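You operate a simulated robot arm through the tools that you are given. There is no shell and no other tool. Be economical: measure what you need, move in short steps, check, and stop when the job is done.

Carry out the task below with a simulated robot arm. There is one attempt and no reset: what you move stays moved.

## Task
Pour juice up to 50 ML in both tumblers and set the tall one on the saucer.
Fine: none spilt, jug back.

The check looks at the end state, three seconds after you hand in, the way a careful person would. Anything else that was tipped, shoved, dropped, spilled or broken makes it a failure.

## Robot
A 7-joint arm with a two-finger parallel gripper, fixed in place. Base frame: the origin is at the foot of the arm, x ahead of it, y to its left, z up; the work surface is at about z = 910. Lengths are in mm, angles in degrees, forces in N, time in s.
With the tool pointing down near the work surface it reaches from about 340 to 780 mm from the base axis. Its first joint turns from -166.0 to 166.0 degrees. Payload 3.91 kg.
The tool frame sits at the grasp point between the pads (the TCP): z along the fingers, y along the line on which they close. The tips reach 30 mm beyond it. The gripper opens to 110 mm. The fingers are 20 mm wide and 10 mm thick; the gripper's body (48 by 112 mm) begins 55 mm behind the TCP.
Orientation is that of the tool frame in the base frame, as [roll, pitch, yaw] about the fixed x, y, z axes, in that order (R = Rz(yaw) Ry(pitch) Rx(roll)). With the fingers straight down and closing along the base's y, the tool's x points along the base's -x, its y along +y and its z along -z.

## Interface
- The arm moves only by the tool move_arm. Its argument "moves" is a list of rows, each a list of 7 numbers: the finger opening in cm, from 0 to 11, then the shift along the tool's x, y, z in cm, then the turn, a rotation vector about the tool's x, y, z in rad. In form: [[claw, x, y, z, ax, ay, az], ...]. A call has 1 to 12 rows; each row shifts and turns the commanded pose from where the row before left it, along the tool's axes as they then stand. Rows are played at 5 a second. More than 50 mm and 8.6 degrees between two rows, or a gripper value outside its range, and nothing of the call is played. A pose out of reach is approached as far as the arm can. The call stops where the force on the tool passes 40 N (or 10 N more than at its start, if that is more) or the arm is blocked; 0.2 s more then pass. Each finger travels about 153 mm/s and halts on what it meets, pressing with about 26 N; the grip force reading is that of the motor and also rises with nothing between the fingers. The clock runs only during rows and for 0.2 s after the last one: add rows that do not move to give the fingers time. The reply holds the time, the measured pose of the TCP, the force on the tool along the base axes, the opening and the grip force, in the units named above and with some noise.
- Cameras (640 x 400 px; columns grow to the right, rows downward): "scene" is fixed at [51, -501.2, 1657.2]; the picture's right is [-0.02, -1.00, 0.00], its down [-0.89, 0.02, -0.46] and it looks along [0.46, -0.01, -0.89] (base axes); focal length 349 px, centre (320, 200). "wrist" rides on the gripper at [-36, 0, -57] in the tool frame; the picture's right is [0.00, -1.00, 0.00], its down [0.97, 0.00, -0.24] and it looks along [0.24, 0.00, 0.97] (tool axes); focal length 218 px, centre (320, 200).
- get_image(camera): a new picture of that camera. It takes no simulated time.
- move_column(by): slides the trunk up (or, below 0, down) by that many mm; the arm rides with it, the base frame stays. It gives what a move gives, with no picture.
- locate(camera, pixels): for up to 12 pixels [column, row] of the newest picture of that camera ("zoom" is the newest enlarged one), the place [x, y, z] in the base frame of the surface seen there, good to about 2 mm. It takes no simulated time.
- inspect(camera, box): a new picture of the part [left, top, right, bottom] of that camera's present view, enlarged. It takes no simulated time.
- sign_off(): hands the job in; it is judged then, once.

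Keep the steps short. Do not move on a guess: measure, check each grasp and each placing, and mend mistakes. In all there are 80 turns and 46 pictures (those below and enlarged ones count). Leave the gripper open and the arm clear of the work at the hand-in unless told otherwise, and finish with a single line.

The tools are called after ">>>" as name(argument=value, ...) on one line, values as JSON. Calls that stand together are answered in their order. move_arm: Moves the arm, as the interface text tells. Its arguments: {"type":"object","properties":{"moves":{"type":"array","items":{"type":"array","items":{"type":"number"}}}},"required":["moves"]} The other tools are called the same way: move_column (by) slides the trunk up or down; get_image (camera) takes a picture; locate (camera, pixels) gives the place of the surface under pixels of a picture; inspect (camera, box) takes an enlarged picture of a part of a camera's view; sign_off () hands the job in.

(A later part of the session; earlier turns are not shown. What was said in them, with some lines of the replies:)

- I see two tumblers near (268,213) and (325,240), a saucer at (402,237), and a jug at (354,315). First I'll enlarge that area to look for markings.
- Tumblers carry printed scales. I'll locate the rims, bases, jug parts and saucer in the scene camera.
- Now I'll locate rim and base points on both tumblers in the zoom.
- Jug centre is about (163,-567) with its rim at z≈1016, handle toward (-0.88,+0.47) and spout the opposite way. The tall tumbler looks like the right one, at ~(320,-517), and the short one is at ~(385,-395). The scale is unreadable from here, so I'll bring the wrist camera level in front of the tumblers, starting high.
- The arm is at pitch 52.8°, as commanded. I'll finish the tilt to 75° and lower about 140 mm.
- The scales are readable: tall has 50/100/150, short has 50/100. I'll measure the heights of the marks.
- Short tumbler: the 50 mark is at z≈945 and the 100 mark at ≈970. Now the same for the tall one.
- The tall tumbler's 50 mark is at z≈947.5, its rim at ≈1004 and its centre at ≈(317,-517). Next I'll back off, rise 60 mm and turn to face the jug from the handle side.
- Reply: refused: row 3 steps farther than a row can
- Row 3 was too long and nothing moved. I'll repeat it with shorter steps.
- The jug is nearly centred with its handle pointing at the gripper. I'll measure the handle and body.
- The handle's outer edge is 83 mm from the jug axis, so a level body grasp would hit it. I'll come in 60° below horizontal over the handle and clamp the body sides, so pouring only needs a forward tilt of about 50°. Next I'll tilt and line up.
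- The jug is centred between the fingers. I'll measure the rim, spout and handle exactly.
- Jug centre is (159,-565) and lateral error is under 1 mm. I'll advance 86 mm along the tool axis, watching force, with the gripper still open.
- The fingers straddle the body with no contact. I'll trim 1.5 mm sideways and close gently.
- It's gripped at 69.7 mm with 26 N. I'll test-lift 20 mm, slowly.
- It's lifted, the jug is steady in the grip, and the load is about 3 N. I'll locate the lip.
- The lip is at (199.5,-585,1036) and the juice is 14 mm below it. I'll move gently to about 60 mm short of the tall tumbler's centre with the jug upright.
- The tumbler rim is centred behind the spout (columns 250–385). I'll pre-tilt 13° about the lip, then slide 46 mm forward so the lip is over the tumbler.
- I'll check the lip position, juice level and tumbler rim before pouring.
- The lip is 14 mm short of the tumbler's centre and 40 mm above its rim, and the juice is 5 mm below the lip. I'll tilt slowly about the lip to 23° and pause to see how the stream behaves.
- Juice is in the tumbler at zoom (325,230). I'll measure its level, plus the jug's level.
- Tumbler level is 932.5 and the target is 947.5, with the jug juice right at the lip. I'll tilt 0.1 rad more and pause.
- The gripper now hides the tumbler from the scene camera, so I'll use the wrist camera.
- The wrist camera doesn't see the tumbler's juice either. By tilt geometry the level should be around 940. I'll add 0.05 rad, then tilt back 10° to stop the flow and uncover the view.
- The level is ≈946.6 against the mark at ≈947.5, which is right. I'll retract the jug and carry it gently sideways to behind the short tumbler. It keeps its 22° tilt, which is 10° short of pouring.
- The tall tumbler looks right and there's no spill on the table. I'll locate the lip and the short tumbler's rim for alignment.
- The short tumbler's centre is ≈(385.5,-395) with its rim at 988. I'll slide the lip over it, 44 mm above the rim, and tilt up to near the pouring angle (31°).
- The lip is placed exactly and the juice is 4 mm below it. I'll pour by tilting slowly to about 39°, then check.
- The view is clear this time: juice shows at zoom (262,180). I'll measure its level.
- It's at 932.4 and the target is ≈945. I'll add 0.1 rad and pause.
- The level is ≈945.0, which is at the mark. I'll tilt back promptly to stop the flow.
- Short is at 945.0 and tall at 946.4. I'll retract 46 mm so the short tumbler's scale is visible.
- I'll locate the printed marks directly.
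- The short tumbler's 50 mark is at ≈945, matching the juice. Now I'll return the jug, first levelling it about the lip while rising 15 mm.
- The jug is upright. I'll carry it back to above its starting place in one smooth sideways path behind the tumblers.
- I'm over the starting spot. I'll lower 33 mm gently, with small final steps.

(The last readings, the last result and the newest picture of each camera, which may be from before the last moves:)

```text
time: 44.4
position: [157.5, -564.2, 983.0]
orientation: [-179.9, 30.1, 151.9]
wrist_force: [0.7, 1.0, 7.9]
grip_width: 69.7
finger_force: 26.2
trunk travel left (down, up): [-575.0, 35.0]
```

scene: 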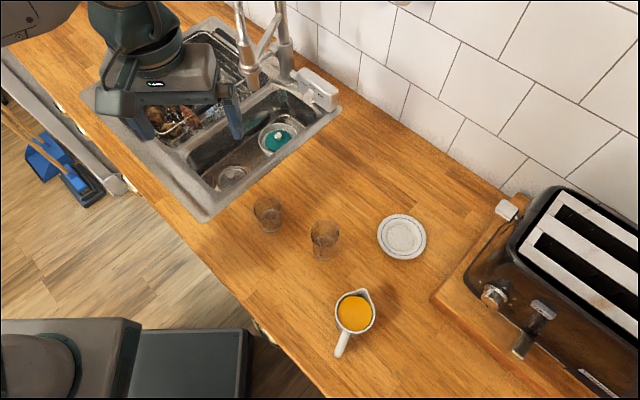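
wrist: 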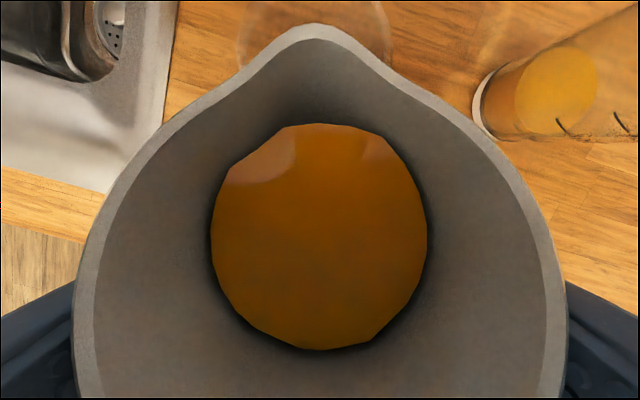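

Contact with the table reads +8 N, so the jug is down. I'll open slowly.

>>> move_arm(moves=[[6.8, 0, 0, 0, 0, 0, 0], [7.1, 0, 0, 0, 0, 0, 0], [7.4, 0, 0, 0, 0, 0, 0], [8.0, 0, 0, 0, 0, 0, 0], [9.5, 0, 0, 0, 0, 0, 0], [11, 0, 0, 0, 0, 0, 0], [11, 0, 0, 0, 0, 0, 0]])

>>> get_image(camera="wrist")

```text
time: 46.0
position: [157.4, -562.7, 981.3]
orientation: [-179.9, 29.9, 152.1]
wrist_force: [0.0, 0.3, -0.5]
grip_width: 110.1
finger_force: 0.1
trunk travel left (down, up): [-575.0, 35.0]
```

```text
14 pictures are left
```

wrist: 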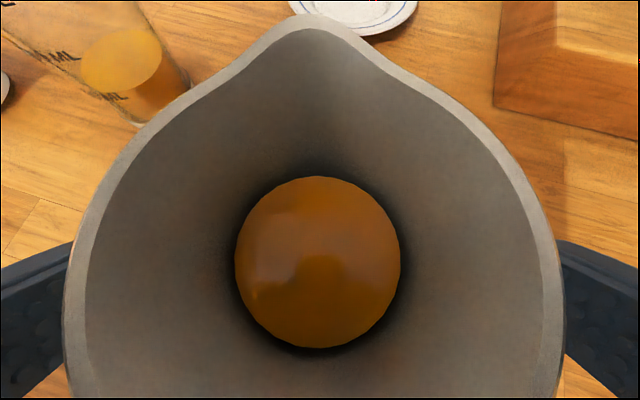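

The jug stands where it was. I'll back out along the tool axis, turn 22° right, and move to face the tall tumbler.

>>> move_arm(moves=[[11, 0, 0, -2, 0, 0, 0], [11, 0, 0, -3, 0, 0, 0], [11, 0, 0, -3.5, 0, 0, 0], [11, 0, 0, -3.5, 0, 0, 0], [11, 0, 0, 0, 0.064, 0, 0.111], [11, 0, 0, 0, 0.064, 0, 0.111], [11, 0, 0, 0, 0.064, 0, 0.111], [11, -1.42, 4.37, 0.82, 0, 0, 0], [11, -1.42, 4.37, 0.82, 0, 0, 0], [11, -1.42, 4.37, 0.82, 0, 0, 0], [11, -1.42, 4.37, 0.82, 0, 0, 0], [11, 0, 0, 0, 0, 0, 0]])

>>> get_image(camera="wrist")

>>> get_image(camera="scene")

```text
time: 48.6
position: [281.8, -472.0, 1080.4]
orientation: [-180.0, 30.1, 130.0]
wrist_force: [0.4, -0.1, -0.5]
grip_width: 110.1
finger_force: 0.1
trunk travel left (down, up): [-575.0, 35.0]
```

```text
13 pictures are left
```

wrist: 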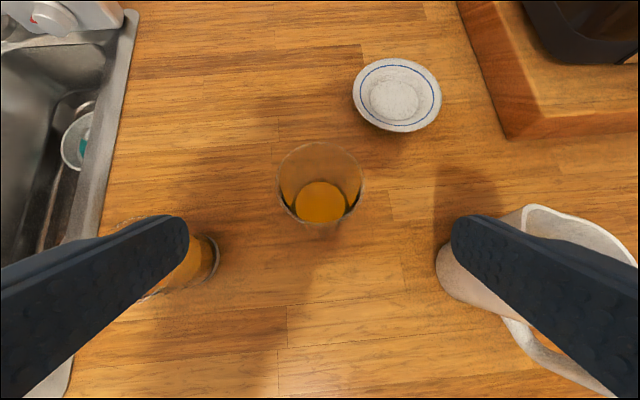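

```text
12 pictures are left
```

scene: 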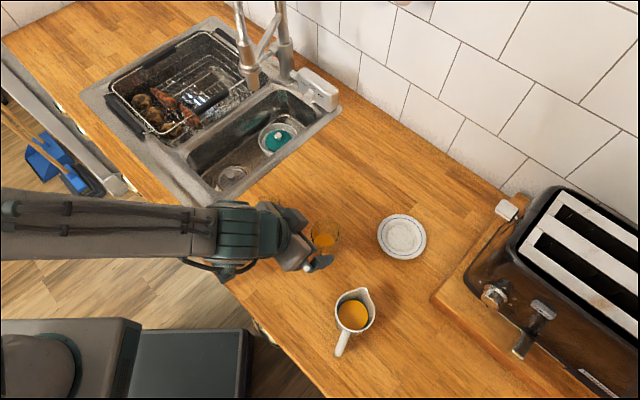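

The tumbler is centred at column 320 and both fingers will clear the short tumbler and the jug. I'll measure the saucer and the tumbler's juice.

>>> locate(camera="wrist", pixels=[[397, 61], [356, 92], [440, 100], [396, 130], [395, 100], [375, 98], [415, 100], [395, 82], [320, 200], [394, 116], [500, 100]])

>>> locate(camera="scene", pixels=[[401, 215], [378, 234], [426, 240], [404, 260], [402, 238], [386, 236], [418, 238], [440, 290], [366, 291], [343, 350], [337, 312]])

```text
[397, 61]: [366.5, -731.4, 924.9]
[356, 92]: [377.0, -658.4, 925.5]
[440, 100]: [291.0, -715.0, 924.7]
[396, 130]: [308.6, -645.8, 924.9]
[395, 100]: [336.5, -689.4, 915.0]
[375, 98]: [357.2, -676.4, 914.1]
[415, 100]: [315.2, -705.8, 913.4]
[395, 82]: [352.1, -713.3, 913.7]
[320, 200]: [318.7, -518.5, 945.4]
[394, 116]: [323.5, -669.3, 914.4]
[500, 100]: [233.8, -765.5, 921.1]
```

```text
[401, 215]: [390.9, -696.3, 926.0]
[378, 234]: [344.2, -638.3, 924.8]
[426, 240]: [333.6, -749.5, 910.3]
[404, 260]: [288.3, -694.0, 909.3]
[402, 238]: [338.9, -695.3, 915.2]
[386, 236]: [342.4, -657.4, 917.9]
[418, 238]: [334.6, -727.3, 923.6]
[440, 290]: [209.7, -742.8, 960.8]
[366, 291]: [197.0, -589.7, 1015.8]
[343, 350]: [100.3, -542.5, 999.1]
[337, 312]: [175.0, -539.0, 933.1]
```

The saucer centre is (337,-689) with its well at z≈914; the tumbler centre is (318,-517). I'll advance over the tumbler with the fingers open.

>>> move_arm(moves=[[11, 0.1, -0.03, 2.5, 0, 0, 0], [11, 0.1, -0.03, 2.5, 0, 0, 0], [11, 0.1, -0.03, 2.5, 0, 0, 0], [11, 0.1, -0.02, 2.5, 0, 0, 0], [11, 0.02, 0, 1.77, 0, 0, 0], [11, 0, 0, 0, 0, 0, 0]])

>>> get_image(camera="wrist")

```text
time: 50.0
position: [315.1, -514.5, 981.5]
orientation: [179.9, 29.9, 129.9]
wrist_force: [0.6, -0.2, 0.1]
grip_width: 110.1
finger_force: 0.1
trunk travel left (down, up): [-575.0, 35.0]
```

```text
11 pictures are left
```

wrist: 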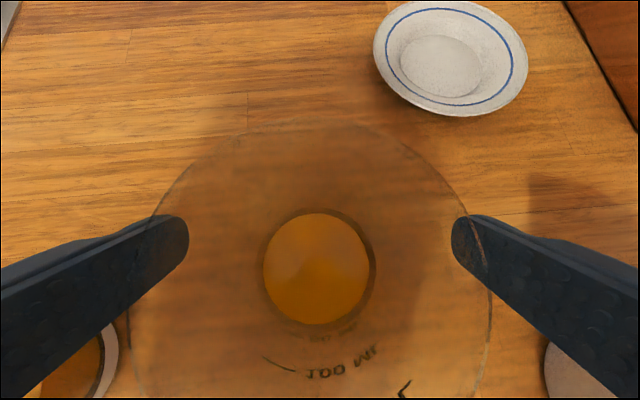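

The fingers straddle the tumbler symmetrically. I'll close slowly.

>>> move_arm(moves=[[10, 0, 0.1, 0.2, 0, 0, 0], [9, 0, 0, 0, 0, 0, 0], [8, 0, 0, 0, 0, 0, 0], [7, 0, 0, 0, 0, 0, 0], [6.5, 0, 0, 0, 0, 0, 0], [6.0, 0, 0, 0, 0, 0, 0], [5.5, 0, 0, 0, 0, 0, 0], [5.0, 0, 0, 0, 0, 0, 0], [4.5, 0, 0, 0, 0, 0, 0], [4.5, 0, 0, 0, 0, 0, 0]])

```text
time: 52.2
position: [315.9, -514.0, 978.8]
orientation: [-179.8, 30.0, 130.0]
wrist_force: [1.1, -0.1, 1.4]
grip_width: 59.9
finger_force: 26.2
trunk travel left (down, up): [-575.0, 35.0]
```

It's gripped at 59.9 mm with 26 N. I'll lift 40 mm and check.

>>> move_arm(moves=[[4, -0.1, 0, -0.173, 0, 0, 0], [4, -0.3, 0, -0.52, 0, 0, 0], [4, -0.45, 0, -0.78, 0, 0, 0], [4, -0.5, 0, -0.866, 0, 0, 0], [4, -0.4, 0, -0.69, 0, 0, 0], [4, -0.25, 0, -0.433, 0, 0, 0], [4, 0, 0, 0, 0, 0, 0]])

>>> get_image(camera="scene")

```text
time: 53.8
position: [315.3, -515.5, 1017.2]
orientation: [-179.9, 30.0, 130.0]
wrist_force: [0.2, -0.7, -1.8]
grip_width: 59.7
finger_force: 25.8
trunk travel left (down, up): [-575.0, 35.0]
```

```text
10 pictures are left
```

scene: 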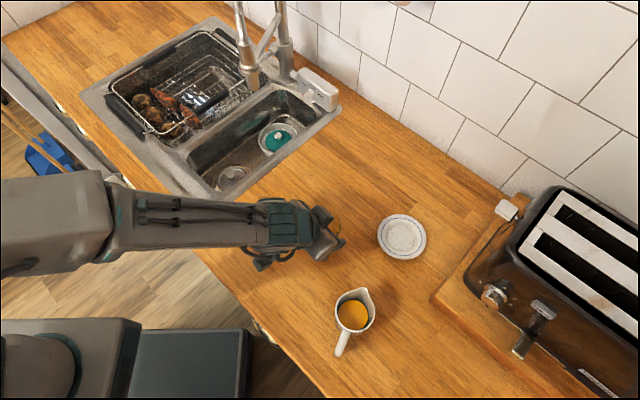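

It's lifted cleanly (load +1.8 N). I'll carry it level along (19,-172) to above the saucer.

>>> move_arm(moves=[[4, -0.288, -0.222, 0.166, 0, 0, 0], [4, -0.721, -0.555, 0.416, 0, 0, 0], [4, -1.154, -0.888, 0.666, 0, 0, 0], [4, -1.586, -1.221, 0.915, 0, 0, 0], [4, -1.875, -1.443, 1.082, 0, 0, 0], [4, -1.875, -1.443, 1.082, 0, 0, 0], [4, -1.73, -1.332, 0.998, 0, 0, 0], [4, -1.442, -1.11, 0.832, 0, 0, 0], [4, -1.08, -0.833, 0.624, 0, 0, 0], [4, -0.721, -0.555, 0.416, 0, 0, 0], [4, 0, 0, 0, 0, 0, 0], [4, 0, 0, 0, 0, 0, 0]])

>>> get_image(camera="wrist")

>>> inspect(camera="scene", box=[340, 180, 460, 280])

```text
time: 56.4
position: [336.2, -690.4, 1017.0]
orientation: [-180.0, 30.0, 130.0]
wrist_force: [0.0, 0.6, -1.4]
grip_width: 56.9
finger_force: 26.2
trunk travel left (down, up): [-575.0, 35.0]
```

```text
9 pictures are left
```

wrist: 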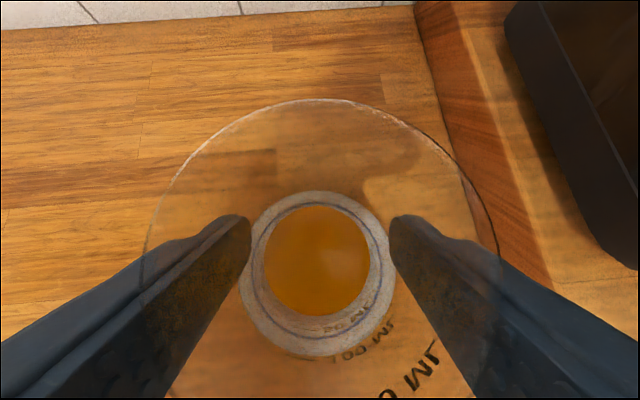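

```text
4.00 times, centred on (400, 230) of scene
```

zoom: 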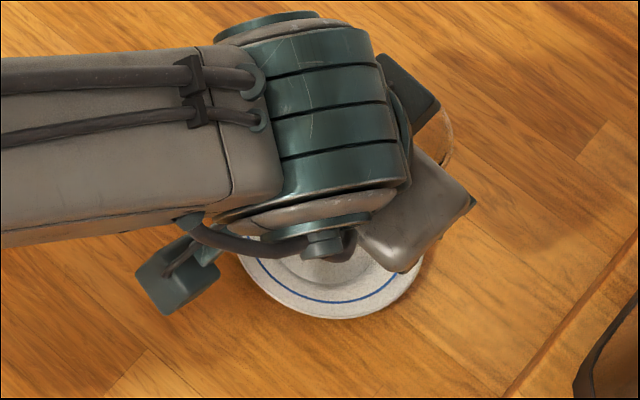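

The grip width dropped from 59.9 to 56.9, so the tapered glass may have shifted in the fingers. I'll check where it is before going further.

>>> locate(camera="wrist", pixels=[[318, 260], [275, 260], [360, 260], [318, 215], [318, 305], [345, 325], [430, 358], [333, 354], [380, 330], [497, 240], [320, 196]])

>>> move_arm(moves=[[4, 0, 0, 0, 0, 0, 0], [4, 0, 0, 0, 0, 0, 0], [4, 0, 0, 0, 0, 0, 0]])

```text
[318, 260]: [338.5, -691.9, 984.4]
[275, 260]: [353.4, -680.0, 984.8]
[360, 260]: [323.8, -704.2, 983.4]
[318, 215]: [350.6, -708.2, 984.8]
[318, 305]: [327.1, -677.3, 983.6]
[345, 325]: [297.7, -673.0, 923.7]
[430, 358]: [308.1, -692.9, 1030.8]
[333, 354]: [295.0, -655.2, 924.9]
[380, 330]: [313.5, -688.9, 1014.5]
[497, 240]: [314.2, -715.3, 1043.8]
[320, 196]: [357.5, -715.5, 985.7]
```

```text
time: 57.2
position: [335.4, -689.5, 1017.2]
orientation: [180.0, 30.1, 129.9]
wrist_force: [0.6, -0.1, -2.5]
grip_width: 57.1
finger_force: 25.7
trunk travel left (down, up): [-575.0, 35.0]
```

The juice sits 33 mm below the TCP, same as at the grasp, so the glass hasn't slipped and the width is steady. I'll trim (-1,+3) mm to centre it and lower 30 of about 34 mm.

>>> move_arm(moves=[[4, 0.175, 0.012, 0.246, 0, 0, 0], [4, 0.35, 0.024, 0.491, 0, 0, 0], [4, 0.437, 0.03, 0.614, 0, 0, 0], [4, 0.35, 0.024, 0.491, 0, 0, 0], [4, 0.263, 0.018, 0.368, 0, 0, 0], [4, 0.175, 0.012, 0.246, 0, 0, 0], [4, 0, 0, 0, 0, 0, 0]])

>>> get_image(camera="wrist")

>>> locate(camera="wrist", pixels=[[318, 260], [290, 260], [350, 260], [318, 225], [318, 300]])

```text
time: 58.8
position: [334.4, -684.6, 987.4]
orientation: [-180.0, 30.0, 130.0]
wrist_force: [0.2, -0.7, -1.5]
grip_width: 56.8
finger_force: 26.2
trunk travel left (down, up): [-575.0, 35.0]
```

```text
7 pictures are left
```

wrist: 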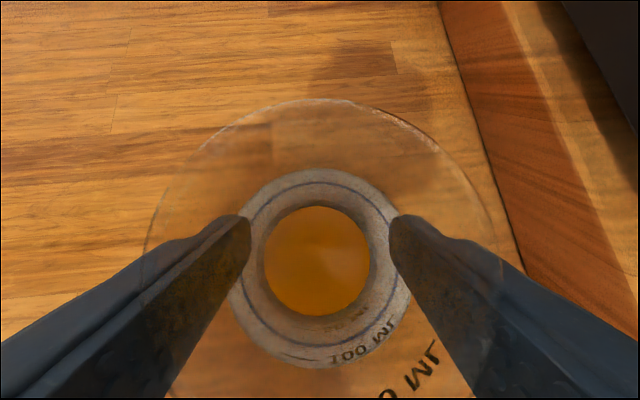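

```text
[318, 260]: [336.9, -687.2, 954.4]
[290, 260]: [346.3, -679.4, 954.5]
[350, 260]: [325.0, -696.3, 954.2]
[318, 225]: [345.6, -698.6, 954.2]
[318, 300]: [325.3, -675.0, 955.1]
```

It's centred within 2 mm, with about 4 mm to go. I'll lower in 1 mm steps.

>>> move_arm(moves=[[4, 0.05, 0, 0.087, 0, 0, 0], [4, 0.05, 0, 0.087, 0, 0, 0], [4, 0.05, 0, 0.087, 0, 0, 0], [4, 0, 0, 0, 0, 0, 0]])

```text
time: 59.8
position: [334.0, -684.3, 985.0]
orientation: [-179.9, 30.1, 129.9]
wrist_force: [0.7, -0.3, 0.5]
grip_width: 56.6
finger_force: 26.1
trunk travel left (down, up): [-575.0, 35.0]
```

>>> move_arm(moves=[[4, 0.04, 0, 0.07, 0, 0, 0], [4, 0.03, 0, 0.05, 0, 0, 0], [4, 0, 0, 0, 0, 0, 0]])

```text
time: 60.6
position: [334.8, -685.8, 983.5]
orientation: [-179.9, 30.0, 130.1]
wrist_force: [0.4, -0.1, 6.5]
grip_width: 56.8
finger_force: 26.0
trunk travel left (down, up): [-575.0, 35.0]
```

Contact reads +6.5 N, so the tumbler rests in the saucer. I'll release slowly.

>>> move_arm(moves=[[5.6, 0, 0, 0, 0, 0, 0], [5.8, 0, 0, 0, 0, 0, 0], [6.0, 0, 0, 0, 0, 0, 0], [6.3, 0, 0, 0, 0, 0, 0], [7, 0, 0, 0, 0, 0, 0], [8, 0, 0, 0, 0, 0, 0], [9.5, 0, 0, 0, 0, 0, 0], [11, 0, 0, 0, 0, 0, 0], [11, 0, 0, 0, 0, 0, 0]])

>>> get_image(camera="wrist")

>>> locate(camera="wrist", pixels=[[318, 260], [290, 260], [350, 260], [318, 230], [318, 290]])

```text
time: 62.6
position: [334.2, -683.4, 983.0]
orientation: [179.9, 30.0, 130.0]
wrist_force: [-0.4, -0.2, -0.3]
grip_width: 109.7
finger_force: 0.0
trunk travel left (down, up): [-575.0, 35.0]
```

```text
6 pictures are left
```

wrist: 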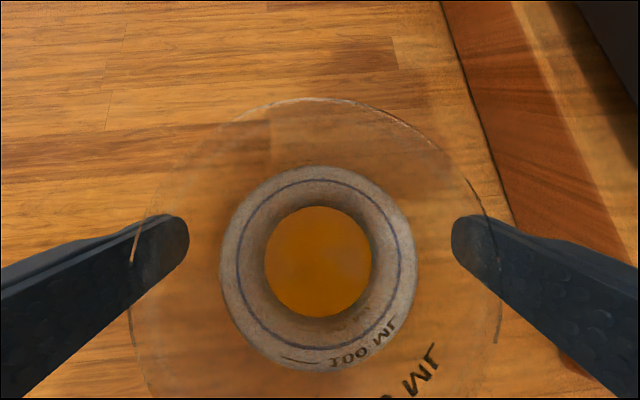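

```text
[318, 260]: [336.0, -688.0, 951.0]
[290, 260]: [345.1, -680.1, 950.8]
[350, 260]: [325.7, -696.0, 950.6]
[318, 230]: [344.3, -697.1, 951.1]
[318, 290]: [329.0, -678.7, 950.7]
```

The tumbler stands flat and centred in the saucer. I'll back out along the tool axis, then raise clear.

>>> move_arm(moves=[[11, 0, 0, -1.5, 0, 0, 0], [11, 0, 0, -2.5, 0, 0, 0], [11, 0, 0, -3.5, 0, 0, 0], [11, 0, 0, -4, 0, 0, 0], [11, 0, 0, -4, 0, 0, 0], [11, 0, 0, -4.5, 0, 0, 0], [11, 0, 0, -4.5, 0, 0, 0], [11, -2.0, 2.0, -4, 0, 0, 0], [11, -2.0, 2.0, -4, 0, 0, 0], [11, 0, 3, -3.5, 0, 0, 0], [11, 0, 3, -3.5, 0, 0, 0], [11, 0, 0, 0, 0, 0, 0]])

>>> get_image(camera="scene")

```text
time: 65.2
position: [303.9, -495.8, 1346.4]
orientation: [180.0, 30.0, 129.9]
wrist_force: [-0.2, 0.2, 0.0]
grip_width: 110.2
finger_force: 0.1
trunk travel left (down, up): [-575.0, 35.0]
```

```text
5 pictures are left
```

scene: 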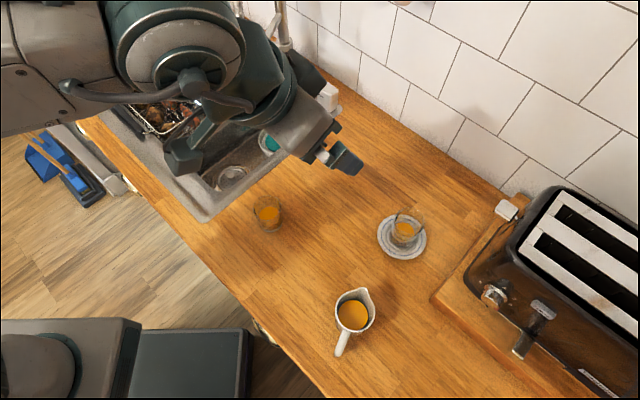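

The arm is clear. I'll take one close look for drips and check both tumblers.

>>> inspect(camera="scene", box=[240, 180, 440, 360])

>>> inspect(camera="scene", box=[370, 200, 435, 265])

```text
2.22 times, centred on (340, 270) of scene
```

zoom: 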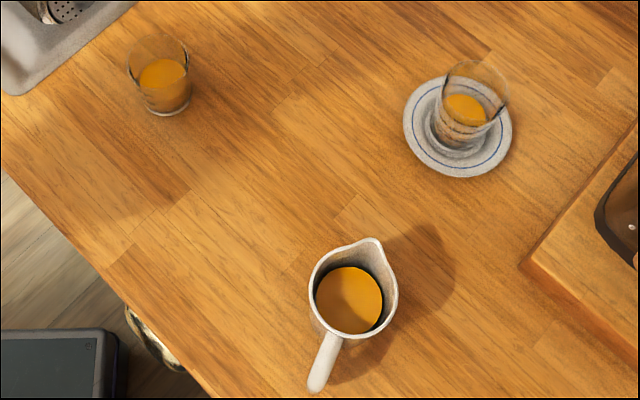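

```text
6.15 times, centred on (402, 232) of scene
```

zoom: 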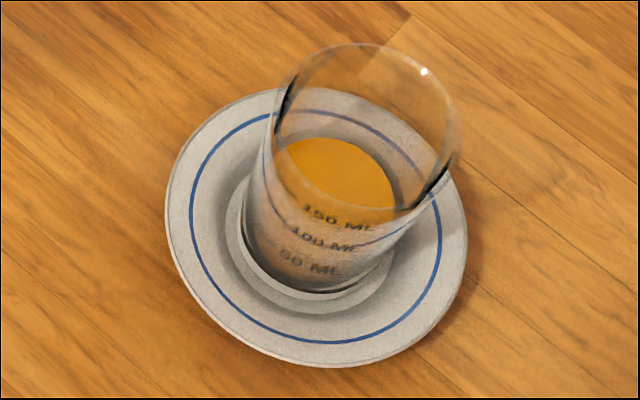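

Nothing is spilt, both tumblers are filled to the 50 ML mark, the tall one stands upright in the saucer, and the jug is back in place. I'm handing in.

>>> sign_off()

```text
The job is handed in.
```

Both tumblers hold juice to within about 1 mm of their 50 ML marks, the tall one stands on the saucer, the jug is back in its place, no spill is visible, and the arm is clear with the gripper open.
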